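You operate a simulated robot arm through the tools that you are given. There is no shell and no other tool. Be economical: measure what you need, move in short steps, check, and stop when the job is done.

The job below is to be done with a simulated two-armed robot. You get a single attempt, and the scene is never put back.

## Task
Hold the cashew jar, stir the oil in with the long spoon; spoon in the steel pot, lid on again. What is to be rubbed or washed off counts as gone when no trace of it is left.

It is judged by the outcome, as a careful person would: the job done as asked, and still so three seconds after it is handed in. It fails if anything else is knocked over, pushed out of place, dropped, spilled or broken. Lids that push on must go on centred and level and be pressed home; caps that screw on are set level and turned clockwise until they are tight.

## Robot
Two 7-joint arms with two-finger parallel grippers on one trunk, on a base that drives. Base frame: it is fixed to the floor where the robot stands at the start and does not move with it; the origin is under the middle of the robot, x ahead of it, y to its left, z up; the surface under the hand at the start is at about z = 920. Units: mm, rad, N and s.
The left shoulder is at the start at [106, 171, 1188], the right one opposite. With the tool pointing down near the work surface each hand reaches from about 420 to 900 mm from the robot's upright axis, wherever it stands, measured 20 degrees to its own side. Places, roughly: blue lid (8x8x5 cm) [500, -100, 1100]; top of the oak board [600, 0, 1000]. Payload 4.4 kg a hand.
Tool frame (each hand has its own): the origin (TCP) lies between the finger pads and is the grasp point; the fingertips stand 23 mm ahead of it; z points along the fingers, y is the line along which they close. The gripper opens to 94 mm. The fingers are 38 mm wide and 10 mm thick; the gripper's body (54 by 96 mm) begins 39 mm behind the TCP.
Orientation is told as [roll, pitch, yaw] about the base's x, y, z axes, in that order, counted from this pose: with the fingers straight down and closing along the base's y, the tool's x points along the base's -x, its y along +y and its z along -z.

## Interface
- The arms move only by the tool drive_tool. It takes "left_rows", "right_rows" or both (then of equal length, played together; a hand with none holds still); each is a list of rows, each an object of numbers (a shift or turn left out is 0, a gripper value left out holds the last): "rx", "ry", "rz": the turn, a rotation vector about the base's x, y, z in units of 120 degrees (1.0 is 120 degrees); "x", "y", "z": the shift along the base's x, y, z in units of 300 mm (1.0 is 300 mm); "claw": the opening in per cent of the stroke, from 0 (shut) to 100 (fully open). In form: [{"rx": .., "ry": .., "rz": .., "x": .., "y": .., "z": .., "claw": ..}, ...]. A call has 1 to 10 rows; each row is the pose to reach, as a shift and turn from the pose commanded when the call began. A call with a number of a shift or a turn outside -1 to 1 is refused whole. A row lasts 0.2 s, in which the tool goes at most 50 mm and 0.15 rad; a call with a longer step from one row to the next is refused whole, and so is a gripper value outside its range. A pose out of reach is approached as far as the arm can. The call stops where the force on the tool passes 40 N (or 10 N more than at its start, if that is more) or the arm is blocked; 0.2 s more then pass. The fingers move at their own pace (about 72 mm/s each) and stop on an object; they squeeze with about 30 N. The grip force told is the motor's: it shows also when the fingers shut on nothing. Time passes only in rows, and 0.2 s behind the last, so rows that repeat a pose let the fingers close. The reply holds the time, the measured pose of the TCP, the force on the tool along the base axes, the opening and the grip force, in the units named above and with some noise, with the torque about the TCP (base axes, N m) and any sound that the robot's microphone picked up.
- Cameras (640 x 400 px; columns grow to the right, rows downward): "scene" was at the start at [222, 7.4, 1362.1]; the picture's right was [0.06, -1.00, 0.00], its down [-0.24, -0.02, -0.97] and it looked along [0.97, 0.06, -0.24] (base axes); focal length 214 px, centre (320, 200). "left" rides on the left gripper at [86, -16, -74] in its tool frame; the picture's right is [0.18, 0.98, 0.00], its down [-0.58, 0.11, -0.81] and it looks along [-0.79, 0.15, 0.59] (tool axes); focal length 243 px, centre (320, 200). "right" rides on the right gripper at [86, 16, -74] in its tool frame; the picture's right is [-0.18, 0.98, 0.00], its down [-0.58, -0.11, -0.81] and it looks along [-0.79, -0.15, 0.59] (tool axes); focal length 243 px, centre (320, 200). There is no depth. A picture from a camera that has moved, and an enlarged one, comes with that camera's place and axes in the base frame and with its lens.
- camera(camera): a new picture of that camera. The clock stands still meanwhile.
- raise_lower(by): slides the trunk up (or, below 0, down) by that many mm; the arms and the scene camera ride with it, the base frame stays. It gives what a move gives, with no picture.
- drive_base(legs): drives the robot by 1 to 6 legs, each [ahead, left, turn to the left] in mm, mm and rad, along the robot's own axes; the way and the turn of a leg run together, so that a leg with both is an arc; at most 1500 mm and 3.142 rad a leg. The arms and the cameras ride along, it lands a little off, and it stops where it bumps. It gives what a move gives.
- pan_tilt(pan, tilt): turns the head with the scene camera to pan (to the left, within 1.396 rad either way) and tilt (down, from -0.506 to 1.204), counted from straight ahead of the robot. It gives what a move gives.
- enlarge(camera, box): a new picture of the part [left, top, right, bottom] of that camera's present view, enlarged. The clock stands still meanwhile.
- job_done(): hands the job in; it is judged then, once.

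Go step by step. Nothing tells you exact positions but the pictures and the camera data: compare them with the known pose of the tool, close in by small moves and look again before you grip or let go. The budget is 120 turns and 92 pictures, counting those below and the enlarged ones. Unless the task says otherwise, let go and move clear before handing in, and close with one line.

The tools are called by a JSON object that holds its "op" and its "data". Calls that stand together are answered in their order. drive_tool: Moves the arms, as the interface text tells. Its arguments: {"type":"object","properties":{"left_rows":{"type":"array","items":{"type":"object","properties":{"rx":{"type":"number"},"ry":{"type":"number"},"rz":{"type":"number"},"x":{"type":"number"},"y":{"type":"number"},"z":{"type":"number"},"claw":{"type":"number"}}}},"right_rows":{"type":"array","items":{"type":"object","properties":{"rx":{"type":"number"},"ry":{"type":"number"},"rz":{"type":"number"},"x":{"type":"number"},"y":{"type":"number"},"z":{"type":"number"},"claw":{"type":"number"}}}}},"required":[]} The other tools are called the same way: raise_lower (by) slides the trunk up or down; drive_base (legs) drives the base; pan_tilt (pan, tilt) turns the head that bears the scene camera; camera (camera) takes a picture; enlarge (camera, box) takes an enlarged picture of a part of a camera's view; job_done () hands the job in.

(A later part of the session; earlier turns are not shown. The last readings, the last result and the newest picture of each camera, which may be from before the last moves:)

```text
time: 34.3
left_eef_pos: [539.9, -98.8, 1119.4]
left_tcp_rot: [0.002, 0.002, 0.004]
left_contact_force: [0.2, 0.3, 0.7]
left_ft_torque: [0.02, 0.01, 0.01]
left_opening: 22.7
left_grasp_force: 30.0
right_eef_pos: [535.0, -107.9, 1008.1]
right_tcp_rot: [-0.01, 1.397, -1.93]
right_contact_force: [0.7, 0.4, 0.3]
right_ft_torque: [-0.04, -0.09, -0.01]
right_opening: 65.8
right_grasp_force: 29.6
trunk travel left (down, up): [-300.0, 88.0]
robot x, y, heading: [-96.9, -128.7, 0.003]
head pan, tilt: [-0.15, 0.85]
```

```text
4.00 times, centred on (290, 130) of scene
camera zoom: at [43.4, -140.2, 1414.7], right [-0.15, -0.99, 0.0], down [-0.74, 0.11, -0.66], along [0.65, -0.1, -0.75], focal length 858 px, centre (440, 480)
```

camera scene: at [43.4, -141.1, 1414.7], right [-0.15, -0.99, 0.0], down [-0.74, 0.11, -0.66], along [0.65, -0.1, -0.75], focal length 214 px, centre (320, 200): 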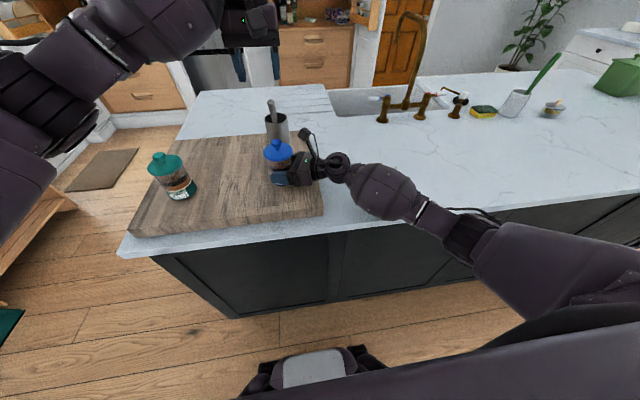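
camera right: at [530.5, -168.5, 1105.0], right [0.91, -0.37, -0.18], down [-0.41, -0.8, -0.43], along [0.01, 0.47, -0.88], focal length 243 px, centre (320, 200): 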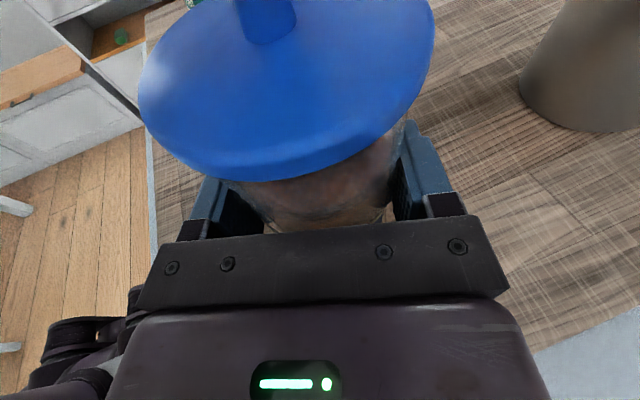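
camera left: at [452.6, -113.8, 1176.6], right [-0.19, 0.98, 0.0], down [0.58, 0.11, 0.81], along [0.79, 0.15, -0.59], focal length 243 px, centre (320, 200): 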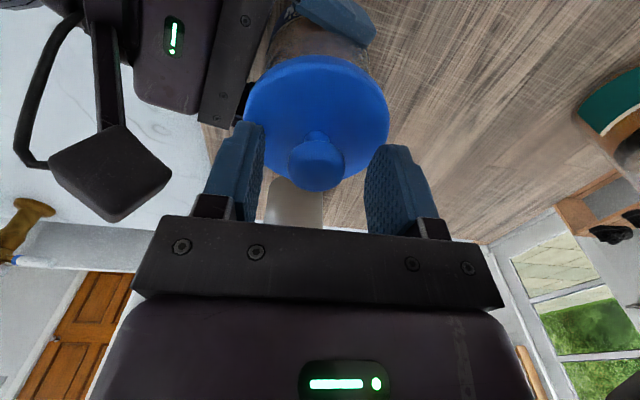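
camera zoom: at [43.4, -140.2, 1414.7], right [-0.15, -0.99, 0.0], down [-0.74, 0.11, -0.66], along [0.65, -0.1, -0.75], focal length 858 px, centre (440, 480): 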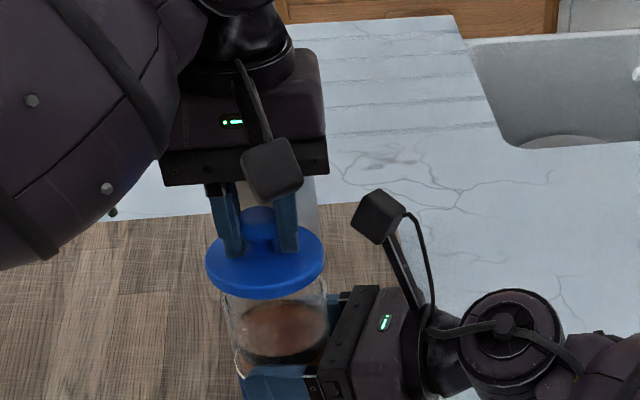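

{"op": "drive_tool", "data": {"left_rows": [{"z": 0.13}, {"z": 0.27}, {"z": 0.27, "x": 0.06, "y": 0.14}, {"z": 0.27, "x": 0.12, "y": 0.28}, {"z": 0.27, "x": 0.18, "y": 0.42}, {"z": 0.27, "x": 0.2, "y": 0.483}, {"z": 0.13, "x": 0.2, "y": 0.483}, {"z": 0.0, "x": 0.2, "y": 0.483}, {"z": -0.13, "x": 0.2, "y": 0.483}, {"z": -0.25, "x": 0.2, "y": 0.483}]}}

{"op": "camera", "data": {"camera": "left"}}

{"op": "camera", "data": {"camera": "scene"}}

{"op": "enlarge", "data": {"camera": "scene", "box": [180, 90, 340, 210]}}

```text
time: 36.5
left_eef_pos: [599.5, 44.8, 1041.5]
left_tcp_rot: [0.002, 0.0, 0.0]
left_contact_force: [-0.5, 0.0, -0.1]
left_ft_torque: [-0.04, 0.0, 0.02]
left_opening: 22.7
left_grasp_force: 30.5
right_eef_pos: [533.9, -108.2, 1006.5]
right_tcp_rot: [-0.01, 1.4, -1.93]
right_contact_force: [0.9, -0.5, 0.6]
right_ft_torque: [-0.04, -0.06, 0.0]
right_opening: 66.2
right_grasp_force: 29.9
trunk travel left (down, up): [-300.0, 88.0]
robot x, y, heading: [-99.7, -129.1, 0.001]
head pan, tilt: [-0.15, 0.85]
```

```text
57 pictures are left
camera left: at [512.8, 30.1, 1117.3], right [-0.19, 0.98, 0.0], down [0.58, 0.11, 0.81], along [0.79, 0.15, -0.59], focal length 243 px, centre (320, 200)
```

left: 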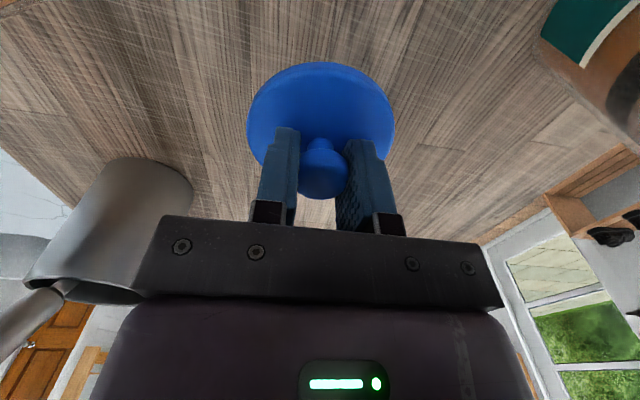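

```text
56 pictures are left
camera scene: at [43.2, -140.2, 1414.7], right [-0.15, -0.99, 0.0], down [-0.74, 0.11, -0.66], along [0.65, -0.1, -0.75], focal length 214 px, centre (320, 200)
```

scene: 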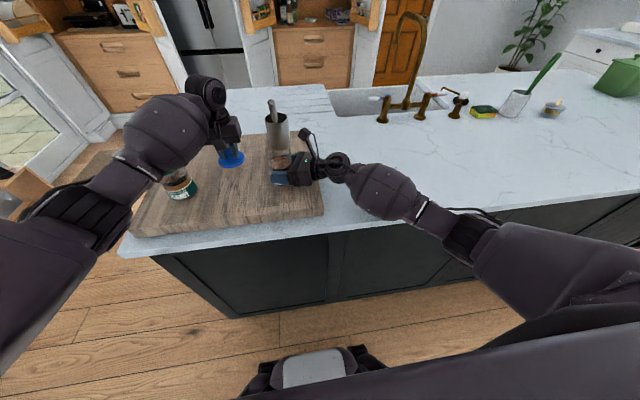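

```text
3.33 times, centred on (260, 150) of scene
camera zoom: at [43.2, -140.2, 1414.7], right [-0.15, -0.99, 0.0], down [-0.74, 0.11, -0.66], along [0.65, -0.1, -0.75], focal length 715 px, centre (520, 367)
```

zoom: 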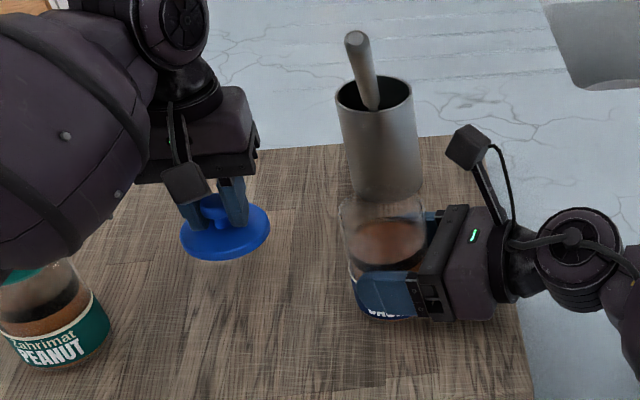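

{"op": "drive_tool", "data": {"left_rows": [{"x": 0.034, "y": -0.067}, {"x": 0.068, "y": -0.133}, {"x": 0.068, "y": -0.133, "z": -0.02}, {"x": 0.068, "y": -0.133, "z": -0.035}, {"x": 0.068, "y": -0.133, "z": -0.045}]}}

{"op": "enlarge", "data": {"camera": "scene", "box": [160, 90, 320, 210]}}

{"op": "camera", "data": {"camera": "left"}}

```text
time: 37.7
left_eef_pos: [620.0, 4.1, 1029.9]
left_tcp_rot: [0.003, 0.0, 0.001]
left_contact_force: [0.5, 0.4, 0.6]
left_ft_torque: [0.03, 0.03, 0.01]
left_opening: 22.6
left_grasp_force: 29.9
right_eef_pos: [534.8, -107.4, 1008.9]
right_tcp_rot: [-0.01, 1.397, -1.93]
right_contact_force: [0.6, -1.3, 1.8]
right_ft_torque: [-0.09, -0.06, 0.0]
right_opening: 66.3
right_grasp_force: 29.8
trunk travel left (down, up): [-300.0, 88.0]
robot x, y, heading: [-99.0, -125.8, -0.002]
head pan, tilt: [-0.15, 0.85]
```

```text
3.33 times, centred on (240, 150) of scene
camera zoom: at [43.3, -140.2, 1414.7], right [-0.15, -0.99, 0.0], down [-0.74, 0.11, -0.66], along [0.65, -0.1, -0.75], focal length 715 px, centre (587, 367)
```

zoom: 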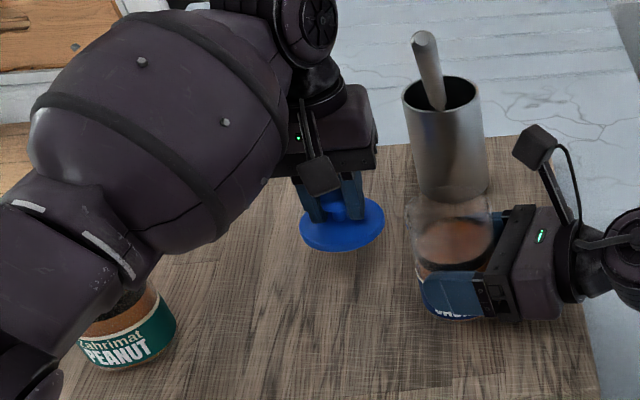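

```text
53 pictures are left
camera left: at [533.5, -10.1, 1105.4], right [-0.19, 0.98, 0.0], down [0.58, 0.11, 0.81], along [0.79, 0.15, -0.59], focal length 243 px, centre (320, 200)
```

left: 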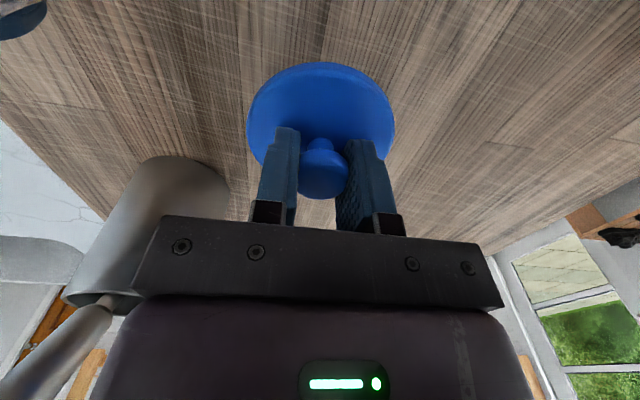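

{"op": "drive_tool", "data": {"left_rows": [{"z": -0.01}, {"z": -0.02}, {"z": -0.025}]}}

{"op": "enlarge", "data": {"camera": "scene", "box": [210, 110, 290, 170]}}

```text
time: 38.5
left_eef_pos: [620.8, 5.0, 1023.9]
left_tcp_rot: [0.003, 0.0, 0.001]
left_contact_force: [0.3, -0.2, -0.3]
left_ft_torque: [-0.01, -0.02, 0.0]
left_opening: 22.5
left_grasp_force: 29.4
right_eef_pos: [534.7, -108.1, 1007.2]
right_tcp_rot: [-0.012, 1.399, -1.931]
right_contact_force: [-0.4, -1.3, 1.0]
right_ft_torque: [-0.11, -0.12, -0.05]
right_opening: 66.2
right_grasp_force: 29.4
trunk travel left (down, up): [-300.0, 88.0]
robot x, y, heading: [-95.4, -129.4, 0.005]
head pan, tilt: [-0.15, 0.85]
```

```text
6.67 times, centred on (250, 140) of scene
camera zoom: at [43.3, -140.2, 1414.7], right [-0.15, -0.99, 0.0], down [-0.74, 0.11, -0.66], along [0.65, -0.1, -0.75], focal length 1430 px, centre (787, 600)
```

zoom: 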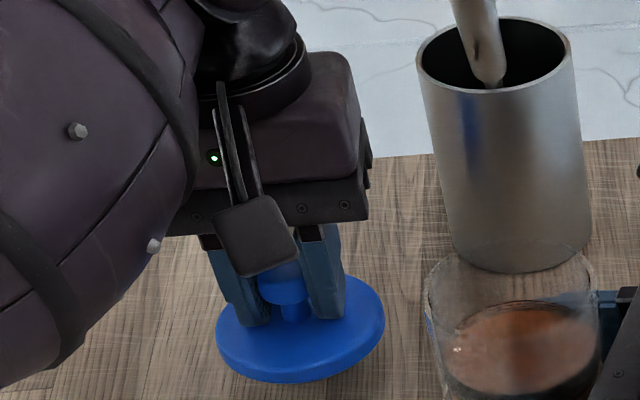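

{"op": "drive_tool", "data": {"left_rows": [{"z": -0.007}, {"z": -0.014}, {"z": -0.02}]}}

```text
time: 39.3
left_eef_pos: [619.0, 6.1, 1016.7]
left_tcp_rot: [0.001, -0.001, 0.003]
left_contact_force: [0.8, -0.2, -0.7]
left_ft_torque: [-0.02, 0.04, 0.02]
left_opening: 22.7
left_grasp_force: 29.3
right_eef_pos: [534.8, -108.6, 1008.0]
right_tcp_rot: [-0.011, 1.398, -1.931]
right_contact_force: [0.1, -0.2, 2.2]
right_ft_torque: [-0.07, -0.13, -0.06]
right_opening: 66.2
right_grasp_force: 29.6
trunk travel left (down, up): [-300.0, 88.0]
robot x, y, heading: [-98.5, -128.2, -0.001]
head pan, tilt: [-0.15, 0.85]
```

{"op": "drive_tool", "data": {"left_rows": [{"z": -0.007}, {"z": -0.014}, {"z": -0.02}]}}

{"op": "enlarge", "data": {"camera": "scene", "box": [210, 110, 290, 170]}}

```text
time: 40.1
left_eef_pos: [619.8, 5.9, 1012.0]
left_tcp_rot: [0.003, 0.001, 0.002]
left_contact_force: [0.7, 0.1, -0.3]
left_ft_torque: [-0.04, 0.04, 0.0]
left_opening: 22.4
left_grasp_force: 29.7
right_eef_pos: [534.8, -108.6, 1008.1]
right_tcp_rot: [-0.01, 1.398, -1.93]
right_contact_force: [0.9, -1.1, 1.9]
right_ft_torque: [-0.11, -0.15, -0.06]
right_opening: 66.3
right_grasp_force: 30.2
trunk travel left (down, up): [-300.0, 88.0]
robot x, y, heading: [-100.5, -129.8, 0.001]
head pan, tilt: [-0.15, 0.85]
```

```text
6.67 times, centred on (250, 140) of scene
camera zoom: at [43.3, -140.2, 1414.7], right [-0.15, -0.99, 0.0], down [-0.74, 0.11, -0.66], along [0.65, -0.1, -0.75], focal length 1430 px, centre (787, 600)
```

zoom: 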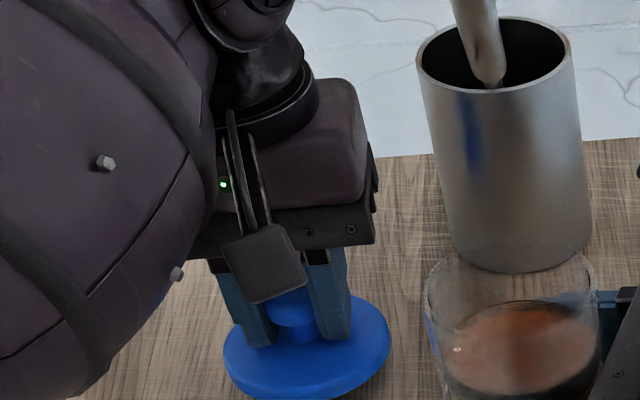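

{"op": "drive_tool", "data": {"left_rows": [{"z": -0.006}, {"z": -0.012}, {"z": -0.018}, {"z": -0.024}, {"z": -0.03}]}}

{"op": "enlarge", "data": {"camera": "scene", "box": [210, 120, 290, 180]}}

```text
time: 41.3
left_eef_pos: [621.2, 4.9, 1004.2]
left_tcp_rot: [0.002, -0.005, 0.002]
left_contact_force: [0.4, 0.9, 17.2]
left_ft_torque: [0.1, 0.13, 0.0]
left_opening: 22.9
left_grasp_force: 29.7
right_eef_pos: [533.8, -108.6, 1008.6]
right_tcp_rot: [-0.012, 1.396, -1.931]
right_contact_force: [0.7, -0.2, -0.3]
right_ft_torque: [-0.02, 0.0, 0.01]
right_opening: 65.8
right_grasp_force: 30.0
trunk travel left (down, up): [-300.0, 88.0]
robot x, y, heading: [-101.2, -133.8, -0.001]
head pan, tilt: [-0.15, 0.85]
```

```text
6.67 times, centred on (250, 150) of scene
camera zoom: at [42.0, -140.3, 1415.0], right [-0.15, -0.99, 0.0], down [-0.74, 0.11, -0.66], along [0.65, -0.1, -0.75], focal length 1430 px, centre (787, 533)
```

zoom: 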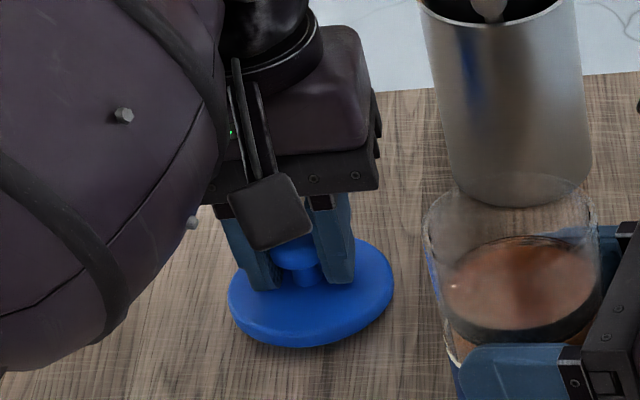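

The lid is resting on the board, so I'll let go and lift clear.

{"op": "drive_tool", "data": {"left_rows": [{"z": 0.004, "claw": 30}, {"z": 0.004, "claw": 55}, {"z": 0.004, "claw": 60}, {"z": 0.1}, {"z": 0.23}, {"z": 0.38}, {"z": 0.53}]}}

{"op": "camera", "data": {"camera": "left"}}

{"op": "camera", "data": {"camera": "scene"}}

```text
time: 42.9
left_eef_pos: [618.8, 4.9, 1162.0]
left_tcp_rot: [0.005, 0.002, 0.002]
left_contact_force: [0.2, 0.0, -0.4]
left_ft_torque: [0.0, 0.0, -0.01]
left_opening: 56.5
left_grasp_force: 0.1
right_eef_pos: [534.2, -107.7, 1007.3]
right_tcp_rot: [-0.01, 1.398, -1.93]
right_contact_force: [-1.5, 0.8, 1.7]
right_ft_torque: [-0.06, -0.04, -0.04]
right_opening: 66.1
right_grasp_force: 29.3
trunk travel left (down, up): [-300.0, 88.0]
robot x, y, heading: [-97.0, -127.1, 0.001]
head pan, tilt: [-0.15, 0.85]
```

```text
49 pictures are left
camera left: at [533.5, -9.3, 1235.7], right [-0.19, 0.98, 0.0], down [0.58, 0.11, 0.81], along [0.79, 0.15, -0.59], focal length 243 px, centre (320, 200)
```

left: 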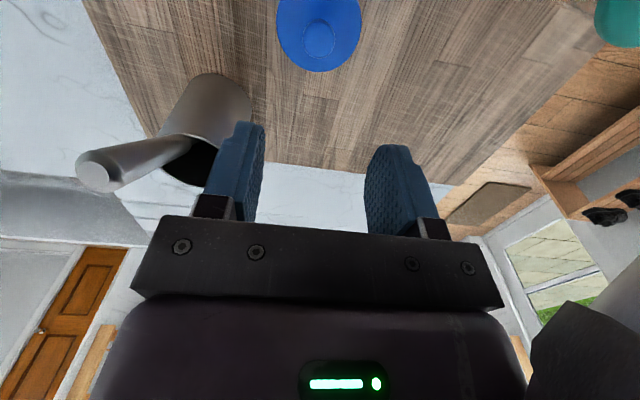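

```text
48 pictures are left
camera scene: at [42.9, -140.1, 1414.7], right [-0.15, -0.99, 0.0], down [-0.74, 0.11, -0.66], along [0.65, -0.1, -0.75], focal length 214 px, centre (320, 200)
```

scene: 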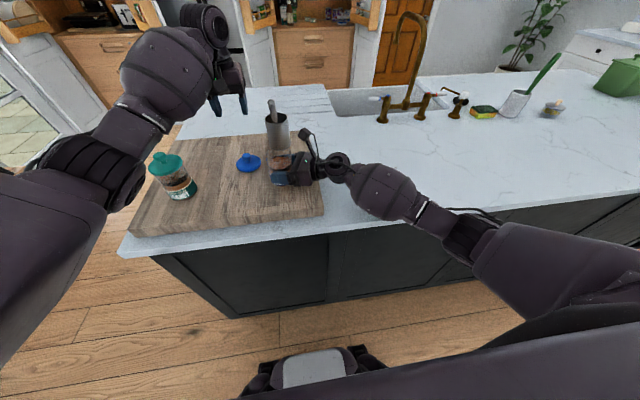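

Next is the spoon. I'll tilt the left hand about 32° to line up with the leaning handle and approach along it.

{"op": "drive_tool", "data": {"left_rows": [{"z": 0.1, "ry": -0.067, "claw": 85}, {"z": 0.13, "ry": -0.134, "x": -0.033, "y": -0.05}, {"z": 0.13, "ry": -0.2, "x": -0.033, "y": -0.2}, {"z": 0.13, "ry": -0.267, "x": -0.033, "y": -0.343}]}}

{"op": "camera", "data": {"camera": "left"}}

{"op": "enlarge", "data": {"camera": "scene", "box": [190, 60, 350, 180]}}

```text
time: 43.9
left_eef_pos: [609.9, -98.7, 1201.6]
left_tcp_rot: [-0.001, -0.561, 0.004]
left_contact_force: [0.2, 0.2, -0.1]
left_ft_torque: [-0.04, 0.02, 0.0]
left_opening: 80.0
left_grasp_force: 0.0
right_eef_pos: [533.6, -109.8, 1009.5]
right_tcp_rot: [-0.013, 1.399, -1.933]
right_contact_force: [-1.1, -1.6, 2.0]
right_ft_torque: [-0.14, -0.07, -0.04]
right_opening: 66.1
right_grasp_force: 29.6
trunk travel left (down, up): [-300.0, 88.0]
robot x, y, heading: [-101.1, -131.4, 0.002]
head pan, tilt: [-0.15, 0.85]
```

```text
47 pictures are left
camera left: at [497.2, -113.7, 1219.3], right [-0.16, 0.98, -0.1], down [0.06, 0.11, 0.99], along [0.99, 0.15, -0.08], focal length 243 px, centre (320, 200)
```

left: 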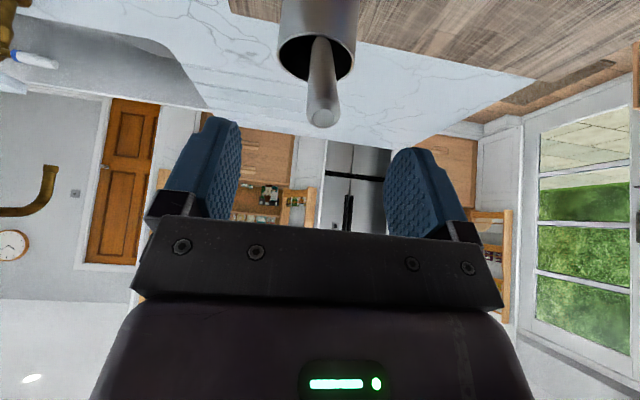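

```text
3.33 times, centred on (270, 120) of scene
camera zoom: at [43.1, -141.0, 1414.7], right [-0.15, -0.99, 0.0], down [-0.74, 0.11, -0.66], along [0.65, -0.1, -0.75], focal length 715 px, centre (487, 467)
```

zoom: 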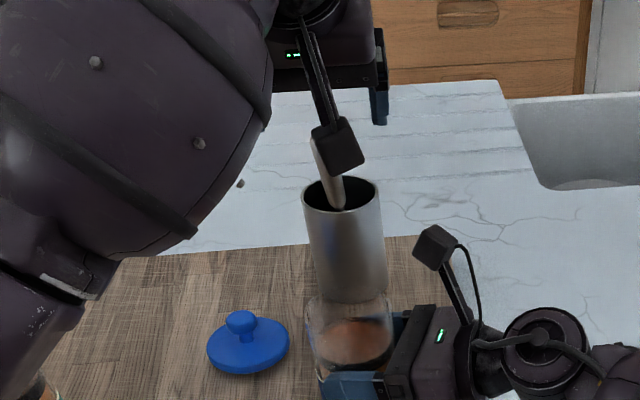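

{"op": "drive_tool", "data": {"left_rows": [{"x": 0.05, "y": 0.003, "z": -0.076}, {"x": 0.1, "y": 0.005, "z": -0.152}, {"x": 0.147, "y": 0.007, "z": -0.229}]}}

{"op": "camera", "data": {"camera": "left"}}

{"op": "enlarge", "data": {"camera": "scene", "box": [230, 80, 330, 160]}}

```text
time: 44.7
left_eef_pos: [653.0, -95.5, 1132.2]
left_tcp_rot: [0.0, -0.558, 0.002]
left_contact_force: [-0.3, 1.0, -0.3]
left_ft_torque: [0.0, -0.02, 0.01]
left_opening: 80.0
left_grasp_force: 0.1
right_eef_pos: [534.2, -108.5, 1007.7]
right_tcp_rot: [-0.011, 1.397, -1.93]
right_contact_force: [-1.0, 0.7, 1.2]
right_ft_torque: [0.0, -0.11, 0.05]
right_opening: 66.0
right_grasp_force: 30.0
trunk travel left (down, up): [-300.0, 88.0]
robot x, y, heading: [-100.3, -129.4, -0.003]
head pan, tilt: [-0.15, 0.85]
```

```text
45 pictures are left
camera left: at [540.7, -110.8, 1150.0], right [-0.16, 0.98, -0.1], down [0.06, 0.11, 0.99], along [0.99, 0.15, -0.08], focal length 243 px, centre (320, 200)
```

left: 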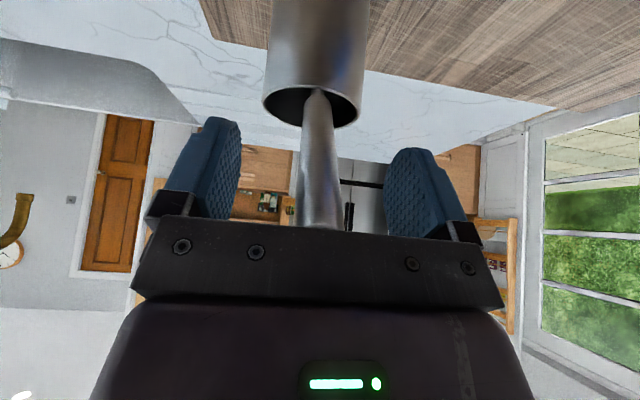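

```text
5.00 times, centred on (280, 120) of scene
camera zoom: at [43.3, -140.1, 1414.7], right [-0.15, -0.99, 0.0], down [-0.74, 0.11, -0.66], along [0.65, -0.1, -0.75], focal length 1072 px, centre (520, 600)
```

zoom: 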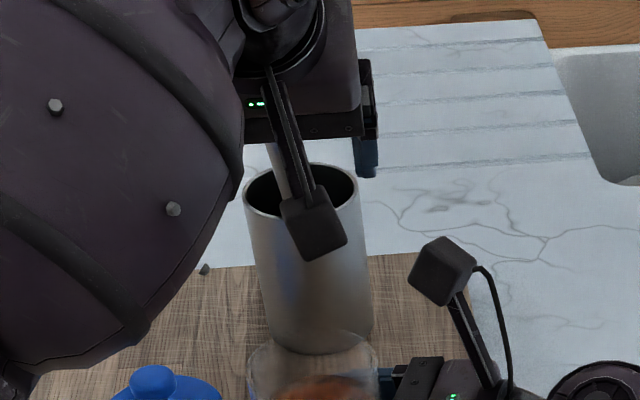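

{"op": "drive_tool", "data": {"left_rows": [{"claw": 50}, {"claw": 20}, {"claw": 5}, {"claw": 5}, {"claw": 5}, {"claw": 5}]}}

{"op": "camera", "data": {"camera": "left"}}

```text
time: 46.1
left_eef_pos: [652.7, -96.1, 1132.5]
left_tcp_rot: [-0.001, -0.558, 0.002]
left_contact_force: [0.2, -2.3, 0.9]
left_ft_torque: [-0.19, 0.03, -0.13]
left_opening: 19.4
left_grasp_force: 30.2
right_eef_pos: [534.9, -107.5, 1007.8]
right_tcp_rot: [-0.011, 1.398, -1.931]
right_contact_force: [-0.5, 0.8, 1.1]
right_ft_torque: [-0.01, -0.11, 0.04]
right_opening: 66.2
right_grasp_force: 29.8
trunk travel left (down, up): [-300.0, 88.0]
robot x, y, heading: [-100.4, -130.5, -0.007]
head pan, tilt: [-0.15, 0.85]
```

```text
43 pictures are left
camera left: at [540.6, -111.0, 1150.2], right [-0.16, 0.98, -0.1], down [0.07, 0.11, 0.99], along [0.99, 0.15, -0.08], focal length 243 px, centre (320, 200)
```

left: 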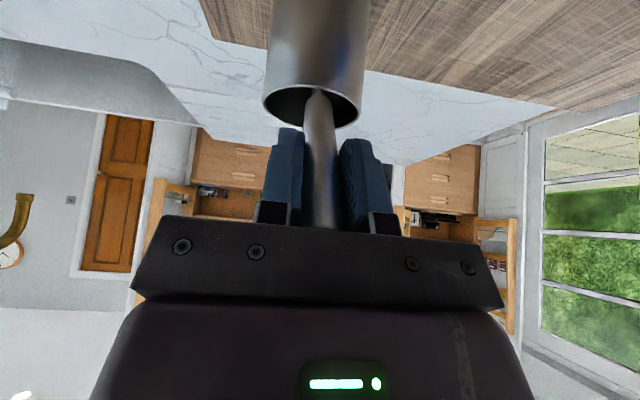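

{"op": "drive_tool", "data": {"left_rows": [{"z": 0.06}, {"z": 0.14}, {"z": 0.24}, {"z": 0.34}, {"z": 0.44}, {"z": 0.5}]}}

{"op": "camera", "data": {"camera": "scene"}}

{"op": "camera", "data": {"camera": "left"}}

```text
time: 47.5
left_eef_pos: [654.1, -95.3, 1279.6]
left_tcp_rot: [0.0, -0.558, 0.002]
left_contact_force: [-0.1, 0.0, -1.1]
left_ft_torque: [-0.02, 0.05, -0.04]
left_opening: 19.2
left_grasp_force: 30.2
right_eef_pos: [534.6, -108.6, 1008.4]
right_tcp_rot: [-0.01, 1.4, -1.932]
right_contact_force: [0.3, -1.0, 1.5]
right_ft_torque: [-0.05, -0.15, 0.0]
right_opening: 66.3
right_grasp_force: 29.9
trunk travel left (down, up): [-300.0, 88.0]
robot x, y, heading: [-101.6, -125.1, 0.002]
head pan, tilt: [-0.15, 0.85]
```

```text
42 pictures are left
camera scene: at [43.2, -140.2, 1414.7], right [-0.15, -0.99, 0.0], down [-0.74, 0.11, -0.66], along [0.65, -0.1, -0.75], focal length 214 px, centre (320, 200)
```

scene: 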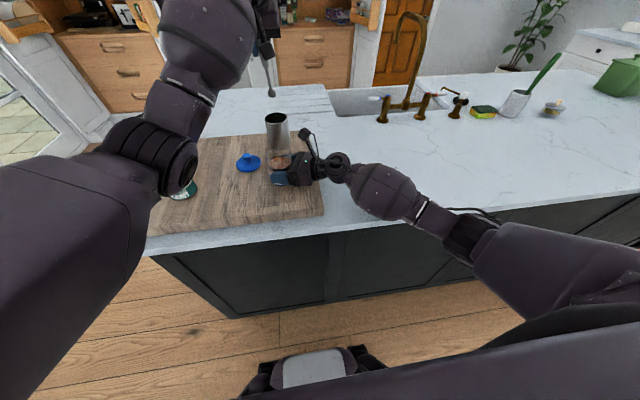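

```text
41 pictures are left
camera left: at [541.3, -110.4, 1299.6], right [-0.16, 0.98, -0.1], down [0.07, 0.11, 0.99], along [0.99, 0.15, -0.08], focal length 243 px, centre (320, 200)
```

left: 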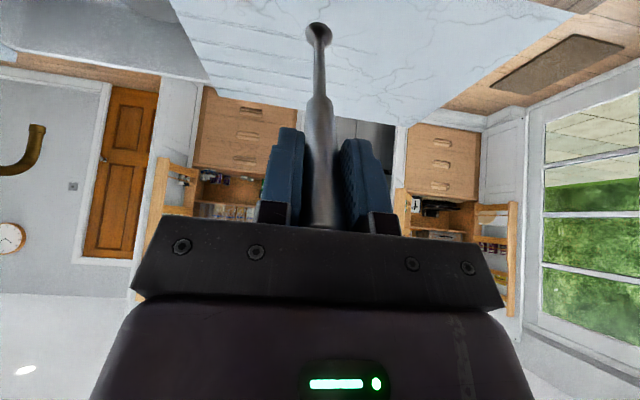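

{"op": "drive_tool", "data": {"left_rows": [{"ry": 0.06, "z": 0.02}, {"ry": 0.12, "z": 0.04}, {"ry": 0.18, "z": 0.04}, {"ry": 0.2417, "z": 0.04, "x": -0.1}, {"ry": 0.2417, "z": 0.04, "x": -0.24}, {"ry": 0.2417, "z": 0.04, "x": -0.385, "y": -0.01}]}}

{"op": "camera", "data": {"camera": "left"}}

{"op": "enlarge", "data": {"camera": "scene", "box": [220, 60, 340, 180]}}

{"op": "camera", "data": {"camera": "right"}}

```text
time: 48.9
left_eef_pos: [536.0, -98.9, 1293.3]
left_tcp_rot: [0.001, -0.052, 0.004]
left_contact_force: [0.0, 0.1, -0.9]
left_ft_torque: [0.03, 0.01, -0.01]
left_opening: 19.5
left_grasp_force: 29.3
right_eef_pos: [533.6, -107.3, 1008.8]
right_tcp_rot: [-0.012, 1.397, -1.931]
right_contact_force: [-2.1, 1.1, 2.2]
right_ft_torque: [0.01, -0.1, 0.01]
right_opening: 65.9
right_grasp_force: 29.9
trunk travel left (down, up): [-300.0, 88.0]
robot x, y, heading: [-101.1, -129.8, -0.001]
head pan, tilt: [-0.15, 0.85]
```

```text
40 pictures are left
camera left: at [445.6, -113.5, 1363.6], right [-0.19, 0.98, -0.01], down [0.54, 0.11, 0.84], along [0.82, 0.15, -0.55], focal length 243 px, centre (320, 200)
```

left: 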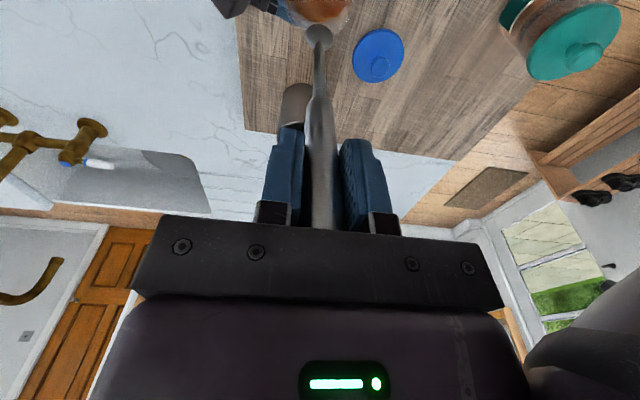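

```text
3.33 times, centred on (280, 120) of scene
camera zoom: at [42.7, -139.9, 1414.7], right [-0.15, -0.99, 0.0], down [-0.74, 0.11, -0.66], along [0.65, -0.1, -0.75], focal length 715 px, centre (453, 467)
```

zoom: 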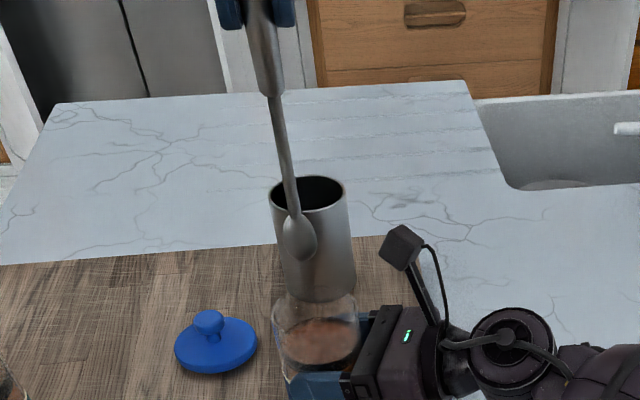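

```text
38 pictures are left
camera right: at [529.8, -168.2, 1105.1], right [0.91, -0.37, -0.18], down [-0.41, -0.8, -0.43], along [0.01, 0.47, -0.88], focal length 243 px, centre (320, 200)
```

right: 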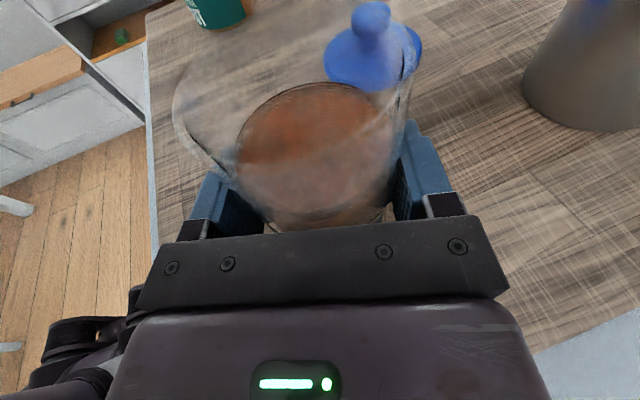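

The spoon bowl is at about (546, -97, 1119) and the jar opening is centred at about (540, -100). I'll straighten the spoon and lower it into the jar.

{"op": "drive_tool", "data": {"left_rows": [{"ry": 0.0275, "x": 0.013, "y": -0.008}, {"ry": 0.0275, "x": 0.013, "y": -0.008, "z": -0.07}, {"ry": 0.0275, "x": 0.013, "y": -0.008, "z": -0.14}, {"ry": 0.0275, "x": 0.013, "y": -0.008, "z": -0.2}]}}

{"op": "enlarge", "data": {"camera": "scene", "box": [240, 100, 330, 190]}}

{"op": "camera", "data": {"camera": "right"}}

```text
time: 49.9
left_eef_pos: [542.8, -101.9, 1232.9]
left_tcp_rot: [0.001, 0.005, 0.001]
left_contact_force: [-0.2, -0.7, -0.7]
left_ft_torque: [0.02, 0.03, 0.01]
left_opening: 19.4
left_grasp_force: 29.7
right_eef_pos: [536.1, -107.2, 1008.4]
right_tcp_rot: [-0.01, 1.399, -1.93]
right_contact_force: [0.1, -0.6, 1.4]
right_ft_torque: [-0.04, -0.04, -0.02]
right_opening: 65.8
right_grasp_force: 30.3
trunk travel left (down, up): [-300.0, 88.0]
robot x, y, heading: [-99.6, -130.2, 0.007]
head pan, tilt: [-0.15, 0.85]
```

```text
4.44 times, centred on (285, 145) of scene
camera zoom: at [43.3, -140.2, 1414.7], right [-0.15, -0.99, 0.0], down [-0.74, 0.11, -0.66], along [0.65, -0.1, -0.75], focal length 953 px, centre (476, 444)
```

zoom: 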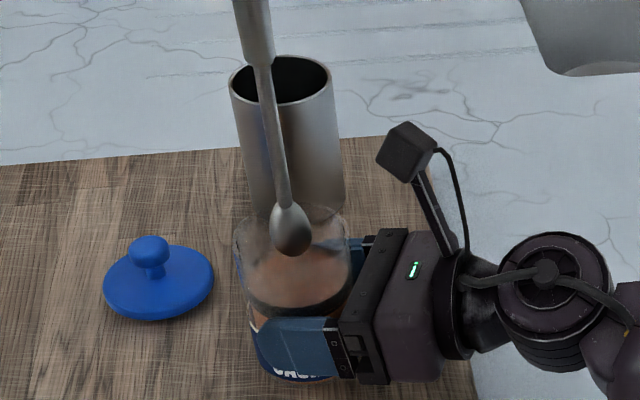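

```text
36 pictures are left
camera right: at [530.4, -168.5, 1105.0], right [0.91, -0.37, -0.18], down [-0.41, -0.8, -0.43], along [0.01, 0.47, -0.88], focal length 243 px, centre (320, 200)
```

right: 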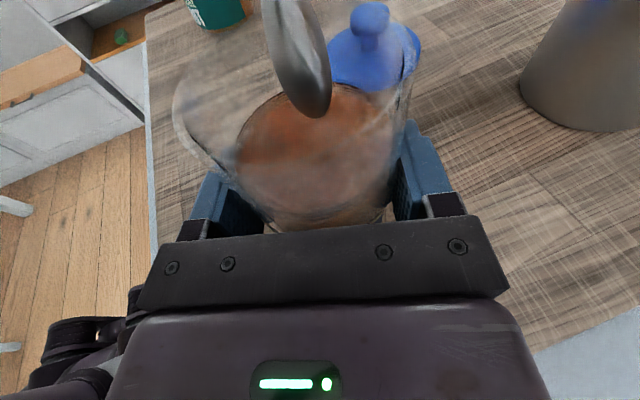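

{"op": "drive_tool", "data": {"left_rows": [{"z": -0.05}, {"z": -0.1}, {"z": -0.14}, {"z": -0.17}]}}

{"op": "enlarge", "data": {"camera": "scene", "box": [240, 100, 330, 190]}}

```text
time: 50.9
left_eef_pos: [540.8, -100.5, 1181.1]
left_tcp_rot: [0.002, 0.006, 0.002]
left_contact_force: [0.3, 0.1, -0.6]
left_ft_torque: [0.01, 0.01, 0.01]
left_opening: 19.6
left_grasp_force: 29.9
right_eef_pos: [534.9, -106.5, 1007.5]
right_tcp_rot: [-0.011, 1.398, -1.932]
right_contact_force: [0.1, -0.4, 1.9]
right_ft_torque: [-0.11, -0.17, -0.01]
right_opening: 65.9
right_grasp_force: 29.6
trunk travel left (down, up): [-300.0, 88.0]
robot x, y, heading: [-99.4, -128.6, 0.0]
head pan, tilt: [-0.15, 0.85]
```

```text
4.44 times, centred on (285, 145) of scene
camera zoom: at [43.3, -140.2, 1414.7], right [-0.15, -0.99, 0.0], down [-0.74, 0.11, -0.66], along [0.65, -0.1, -0.75], focal length 953 px, centre (476, 444)
```

zoom: 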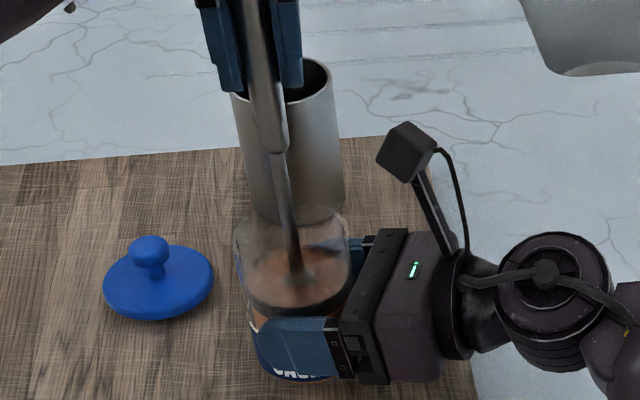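

The spoon tip is in the butter. I'll stir in gentle circles.

{"op": "drive_tool", "data": {"left_rows": [{"x": 0.03, "y": 0}, {"x": 0.021, "y": 0.021}, {"x": 0, "y": 0.03}, {"x": -0.021, "y": 0.021}, {"x": -0.03, "y": 0}, {"x": -0.021, "y": -0.021}, {"x": 0, "y": -0.03}, {"x": 0.021, "y": -0.021}, {"x": 0.03, "y": 0}, {"x": 0, "y": 0}]}}

{"op": "enlarge", "data": {"camera": "scene", "box": [240, 100, 330, 190]}}

```text
time: 53.1
left_eef_pos: [542.2, -100.4, 1182.9]
left_tcp_rot: [0.002, 0.006, 0.001]
left_contact_force: [-0.1, -0.7, -0.8]
left_ft_torque: [0.02, 0.01, 0.0]
left_opening: 19.2
left_grasp_force: 30.2
right_eef_pos: [533.9, -108.2, 1009.5]
right_tcp_rot: [-0.01, 1.397, -1.931]
right_contact_force: [0.5, 0.6, 1.5]
right_ft_torque: [0.0, -0.12, 0.03]
right_opening: 66.0
right_grasp_force: 29.9
trunk travel left (down, up): [-300.0, 88.0]
robot x, y, heading: [-98.1, -132.1, 0.0]
head pan, tilt: [-0.15, 0.85]
```

```text
4.44 times, centred on (285, 145) of scene
camera zoom: at [43.2, -140.0, 1414.7], right [-0.15, -0.99, 0.0], down [-0.74, 0.11, -0.66], along [0.65, -0.1, -0.75], focal length 953 px, centre (476, 444)
```

zoom: 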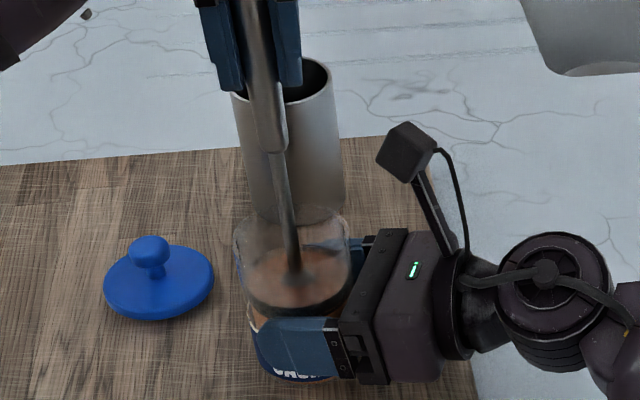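

{"op": "drive_tool", "data": {"left_rows": [{"x": 0.037, "y": 0, "z": -0.015}, {"x": 0.026, "y": 0.026, "z": -0.015}, {"x": 0, "y": 0.037, "z": -0.015}, {"x": -0.026, "y": 0.026, "z": -0.015}, {"x": -0.037, "y": 0, "z": -0.015}, {"x": -0.026, "y": -0.026, "z": -0.015}, {"x": 0, "y": -0.037, "z": -0.015}, {"x": 0.026, "y": -0.026, "z": -0.015}, {"x": 0.037, "y": 0, "z": -0.015}, {"x": 0, "y": 0, "z": -0.015}]}}

{"op": "drive_tool", "data": {"left_rows": [{"x": 0.037, "y": 0}, {"x": 0.026, "y": 0.026}, {"x": 0, "y": 0.037}, {"x": -0.026, "y": 0.026}, {"x": -0.037, "y": 0}, {"x": -0.026, "y": -0.026}, {"x": 0, "y": -0.037}, {"x": 0.026, "y": -0.026}, {"x": 0.037, "y": 0}, {"x": 0, "y": 0}]}}

{"op": "drive_tool", "data": {"left_rows": [{"x": 0.037, "y": 0}, {"x": 0.026, "y": 0.026, "z": 0.02}, {"x": 0, "y": 0.037, "z": 0.04}, {"x": -0.026, "y": 0.026, "z": 0.05}, {"x": -0.037, "y": 0, "z": 0.06}, {"x": -0.026, "y": -0.026, "z": 0.06}, {"x": 0, "y": -0.037, "z": 0.05}, {"x": 0.026, "y": -0.026, "z": 0.03}, {"x": 0.037, "y": 0, "z": 0.01}, {"x": 0, "y": 0, "z": 0}]}}

{"op": "enlarge", "data": {"camera": "scene", "box": [240, 100, 330, 190]}}

```text
time: 55.3
left_eef_pos: [542.7, -100.5, 1176.9]
left_tcp_rot: [0.0, 0.005, 0.003]
left_contact_force: [-0.5, 0.4, -1.0]
left_ft_torque: [0.0, -0.03, -0.02]
left_opening: 19.1
left_grasp_force: 30.1
right_eef_pos: [535.5, -108.4, 1007.9]
right_tcp_rot: [-0.012, 1.399, -1.931]
right_contact_force: [-0.3, 1.2, 2.8]
right_ft_torque: [0.01, -0.1, -0.01]
right_opening: 65.7
right_grasp_force: 29.3
trunk travel left (down, up): [-300.0, 88.0]
robot x, y, heading: [-102.0, -128.8, 0.001]
head pan, tilt: [-0.15, 0.85]
```

```text
time: 57.5
left_eef_pos: [542.0, -100.6, 1177.6]
left_tcp_rot: [0.003, 0.005, 0.003]
left_contact_force: [0.4, -0.3, -1.4]
left_ft_torque: [0.02, -0.02, 0.02]
left_opening: 19.7
left_grasp_force: 30.1
right_eef_pos: [534.7, -107.3, 1008.4]
right_tcp_rot: [-0.011, 1.4, -1.93]
right_contact_force: [0.0, 0.1, 2.0]
right_ft_torque: [0.0, -0.15, -0.01]
right_opening: 66.2
right_grasp_force: 29.9
trunk travel left (down, up): [-300.0, 88.0]
robot x, y, heading: [-96.0, -131.3, 0.002]
head pan, tilt: [-0.15, 0.85]
```

```text
time: 59.7
left_eef_pos: [542.3, -100.7, 1177.1]
left_tcp_rot: [0.003, 0.006, 0.003]
left_contact_force: [-0.1, -0.3, -0.4]
left_ft_torque: [-0.03, 0.04, -0.02]
left_opening: 19.2
left_grasp_force: 30.4
right_eef_pos: [535.2, -107.9, 1007.7]
right_tcp_rot: [-0.009, 1.399, -1.93]
right_contact_force: [-0.3, -0.5, 1.9]
right_ft_torque: [0.01, -0.14, -0.04]
right_opening: 66.2
right_grasp_force: 29.6
trunk travel left (down, up): [-300.0, 88.0]
robot x, y, heading: [-97.3, -130.9, -0.002]
head pan, tilt: [-0.15, 0.85]
```

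```text
4.44 times, centred on (285, 145) of scene
camera zoom: at [43.2, -140.1, 1414.7], right [-0.15, -0.99, 0.0], down [-0.74, 0.11, -0.66], along [0.65, -0.1, -0.75], focal length 953 px, centre (476, 444)
```

zoom: 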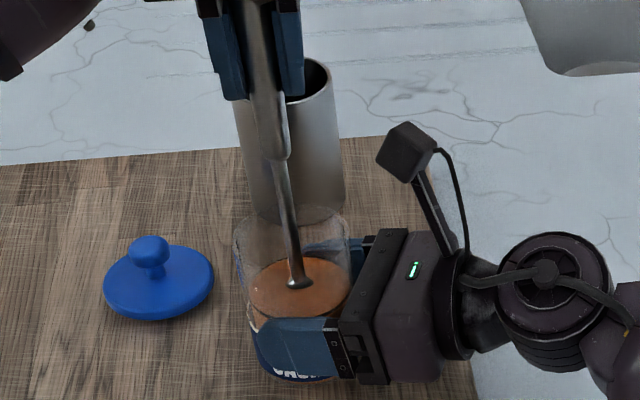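

The dark oil layer is gone and the butter is an even orange. I'll give it two more rounds to be sure.

{"op": "drive_tool", "data": {"left_rows": [{"x": 0.037, "y": 0}, {"x": 0.026, "y": 0.026}, {"x": 0, "y": 0.037}, {"x": -0.026, "y": 0.026}, {"x": -0.037, "y": 0}, {"x": -0.026, "y": -0.026}, {"x": 0, "y": -0.037}, {"x": 0.026, "y": -0.026}, {"x": 0.037, "y": 0}, {"x": 0, "y": 0}]}}

{"op": "drive_tool", "data": {"left_rows": [{"x": 0.037, "y": 0}, {"x": 0.026, "y": 0.026}, {"x": 0, "y": 0.037}, {"x": -0.026, "y": 0.026}, {"x": -0.037, "y": 0}, {"x": -0.026, "y": -0.026}, {"x": 0, "y": -0.037}, {"x": 0.026, "y": -0.026}, {"x": 0.037, "y": 0}, {"x": 0, "y": 0}]}}

{"op": "enlarge", "data": {"camera": "scene", "box": [260, 140, 310, 180]}}

{"op": "camera", "data": {"camera": "right"}}

```text
time: 61.9
left_eef_pos: [542.3, -100.9, 1178.1]
left_tcp_rot: [0.002, 0.006, 0.002]
left_contact_force: [-0.4, -0.4, -1.1]
left_ft_torque: [0.01, 0.01, 0.02]
left_opening: 19.4
left_grasp_force: 30.1
right_eef_pos: [535.2, -107.8, 1008.0]
right_tcp_rot: [-0.011, 1.397, -1.93]
right_contact_force: [-0.7, 1.0, 1.4]
right_ft_torque: [-0.07, -0.11, -0.02]
right_opening: 65.8
right_grasp_force: 30.2
trunk travel left (down, up): [-300.0, 88.0]
robot x, y, heading: [-95.8, -130.7, 0.003]
head pan, tilt: [-0.15, 0.85]
```

```text
time: 64.1
left_eef_pos: [543.1, -101.2, 1178.0]
left_tcp_rot: [0.002, 0.005, 0.003]
left_contact_force: [0.1, 0.7, -0.9]
left_ft_torque: [-0.01, -0.02, 0.01]
left_opening: 19.4
left_grasp_force: 30.4
right_eef_pos: [534.1, -107.4, 1008.2]
right_tcp_rot: [-0.011, 1.399, -1.931]
right_contact_force: [0.0, 0.7, 0.9]
right_ft_torque: [-0.03, -0.15, 0.03]
right_opening: 66.5
right_grasp_force: 30.3
trunk travel left (down, up): [-300.0, 88.0]
robot x, y, heading: [-100.4, -131.6, 0.003]
head pan, tilt: [-0.15, 0.85]
```

```text
10.00 times, centred on (285, 160) of scene
camera zoom: at [43.2, -140.1, 1414.7], right [-0.15, -0.99, 0.0], down [-0.74, 0.11, -0.66], along [0.65, -0.1, -0.75], focal length 2145 px, centre (670, 600)
```

zoom: 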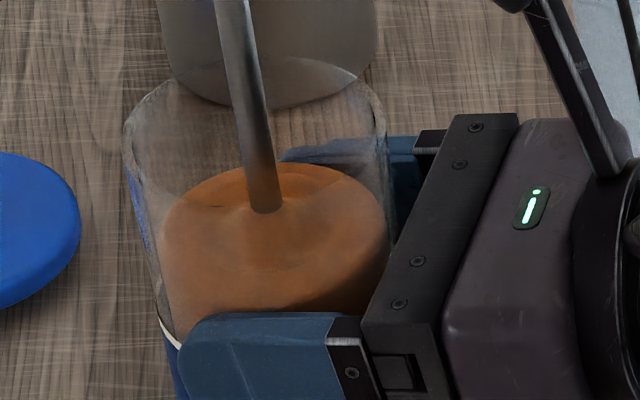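

```text
31 pictures are left
camera right: at [530.4, -168.4, 1105.0], right [0.91, -0.37, -0.18], down [-0.41, -0.8, -0.43], along [0.01, 0.47, -0.88], focal length 243 px, centre (320, 200)
```

right: 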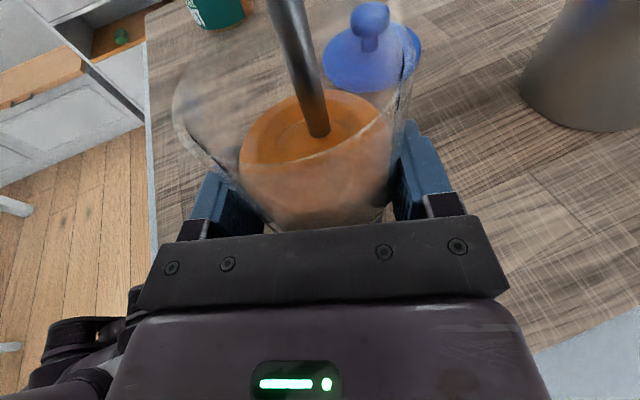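

{"op": "drive_tool", "data": {"left_rows": [{"z": 0.06}, {"z": 0.12}, {"z": 0.18}, {"z": 0.22}, {"z": 0.22}, {"z": 0.22}, {"z": 0.22}, {"z": 0.22}, {"z": 0.32}, {"z": 0.42}]}}

{"op": "enlarge", "data": {"camera": "scene", "box": [230, 70, 330, 170]}}

{"op": "camera", "data": {"camera": "left"}}

```text
time: 66.3
left_eef_pos: [541.8, -100.9, 1303.4]
left_tcp_rot: [0.003, 0.006, 0.002]
left_contact_force: [0.0, 0.0, -1.3]
left_ft_torque: [-0.03, -0.03, 0.02]
left_opening: 19.3
left_grasp_force: 29.8
right_eef_pos: [534.6, -108.4, 1008.5]
right_tcp_rot: [-0.01, 1.397, -1.931]
right_contact_force: [-2.0, -1.6, 2.4]
right_ft_torque: [-0.11, -0.06, -0.04]
right_opening: 66.0
right_grasp_force: 30.2
trunk travel left (down, up): [-300.0, 88.0]
robot x, y, heading: [-98.3, -132.1, -0.001]
head pan, tilt: [-0.15, 0.85]
```

```text
4.00 times, centred on (280, 120) of scene
camera zoom: at [42.9, -140.3, 1414.7], right [-0.15, -0.99, 0.0], down [-0.74, 0.11, -0.66], along [0.65, -0.1, -0.75], focal length 858 px, centre (480, 520)
```

zoom: 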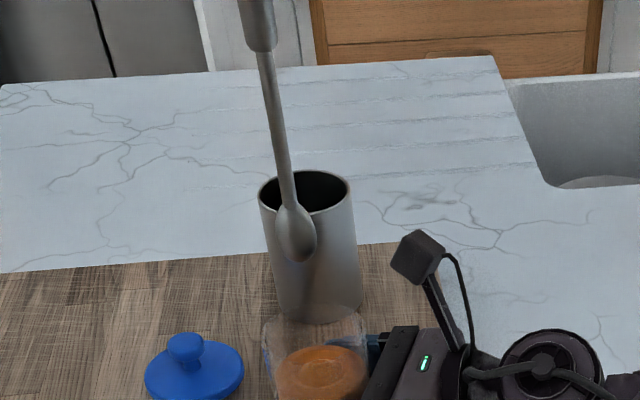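

```text
29 pictures are left
camera left: at [455.8, -115.9, 1379.3], right [-0.19, 0.98, 0.0], down [0.58, 0.11, 0.8], along [0.79, 0.15, -0.59], focal length 243 px, centre (320, 200)
```

left: 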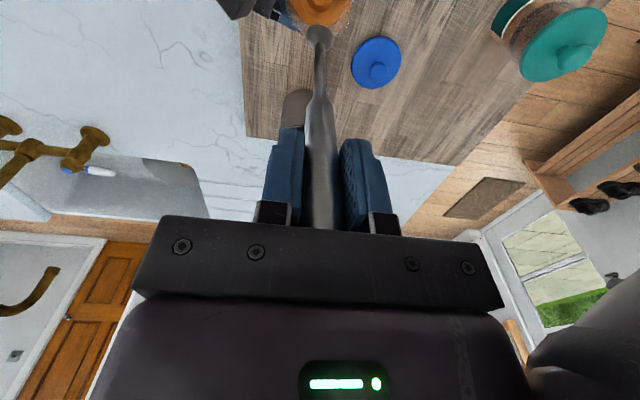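

The spoon is clear of the jar. I'll take it back to the pot along the same path, tilted as it was before, and lower it in.

{"op": "drive_tool", "data": {"left_rows": [{"x": 0.13, "y": 0.006}, {"x": 0.26, "y": 0.012}, {"x": 0.374, "y": 0.019}, {"x": 0.374, "y": 0.019, "ry": -0.067}, {"x": 0.374, "y": 0.019, "ry": -0.134}, {"x": 0.374, "y": 0.019, "ry": -0.2}, {"x": 0.374, "y": 0.019, "ry": -0.269}, {"x": 0.374, "y": 0.019, "ry": -0.269, "z": -0.08}]}}

{"op": "enlarge", "data": {"camera": "scene", "box": [230, 70, 330, 170]}}

{"op": "camera", "data": {"camera": "left"}}

```text
time: 68.1
left_eef_pos: [654.1, -96.7, 1280.2]
left_tcp_rot: [0.001, -0.562, 0.003]
left_contact_force: [0.2, 0.1, 0.3]
left_ft_torque: [0.02, 0.0, 0.01]
left_opening: 19.4
left_grasp_force: 30.1
right_eef_pos: [534.2, -107.2, 1007.5]
right_tcp_rot: [-0.012, 1.397, -1.931]
right_contact_force: [0.5, 1.1, 0.3]
right_ft_torque: [0.0, -0.11, 0.02]
right_opening: 65.7
right_grasp_force: 30.0
trunk travel left (down, up): [-300.0, 88.0]
robot x, y, heading: [-101.3, -131.6, -0.002]
head pan, tilt: [-0.15, 0.85]
```

```text
4.00 times, centred on (280, 120) of scene
camera zoom: at [43.3, -140.1, 1414.6], right [-0.15, -0.99, 0.0], down [-0.74, 0.11, -0.66], along [0.65, -0.1, -0.75], focal length 858 px, centre (480, 520)
```

zoom: 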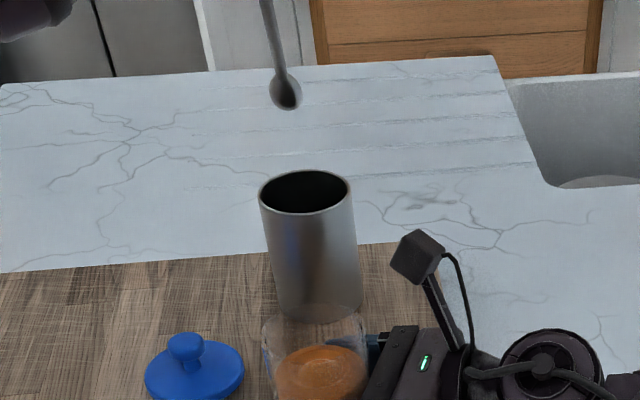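

```text
27 pictures are left
camera left: at [541.5, -110.0, 1297.6], right [-0.16, 0.98, -0.1], down [0.06, 0.11, 0.99], along [0.99, 0.15, -0.08], focal length 243 px, centre (320, 200)
```

left: 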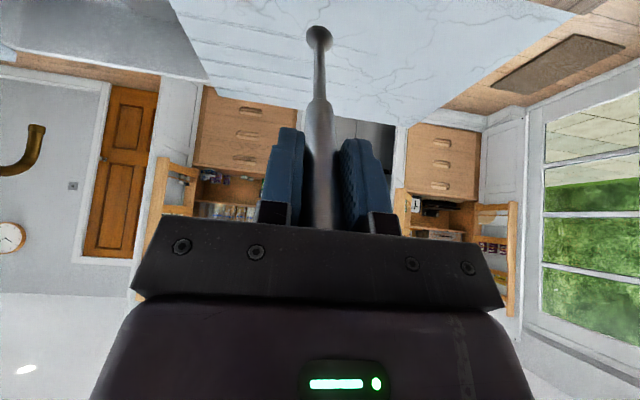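

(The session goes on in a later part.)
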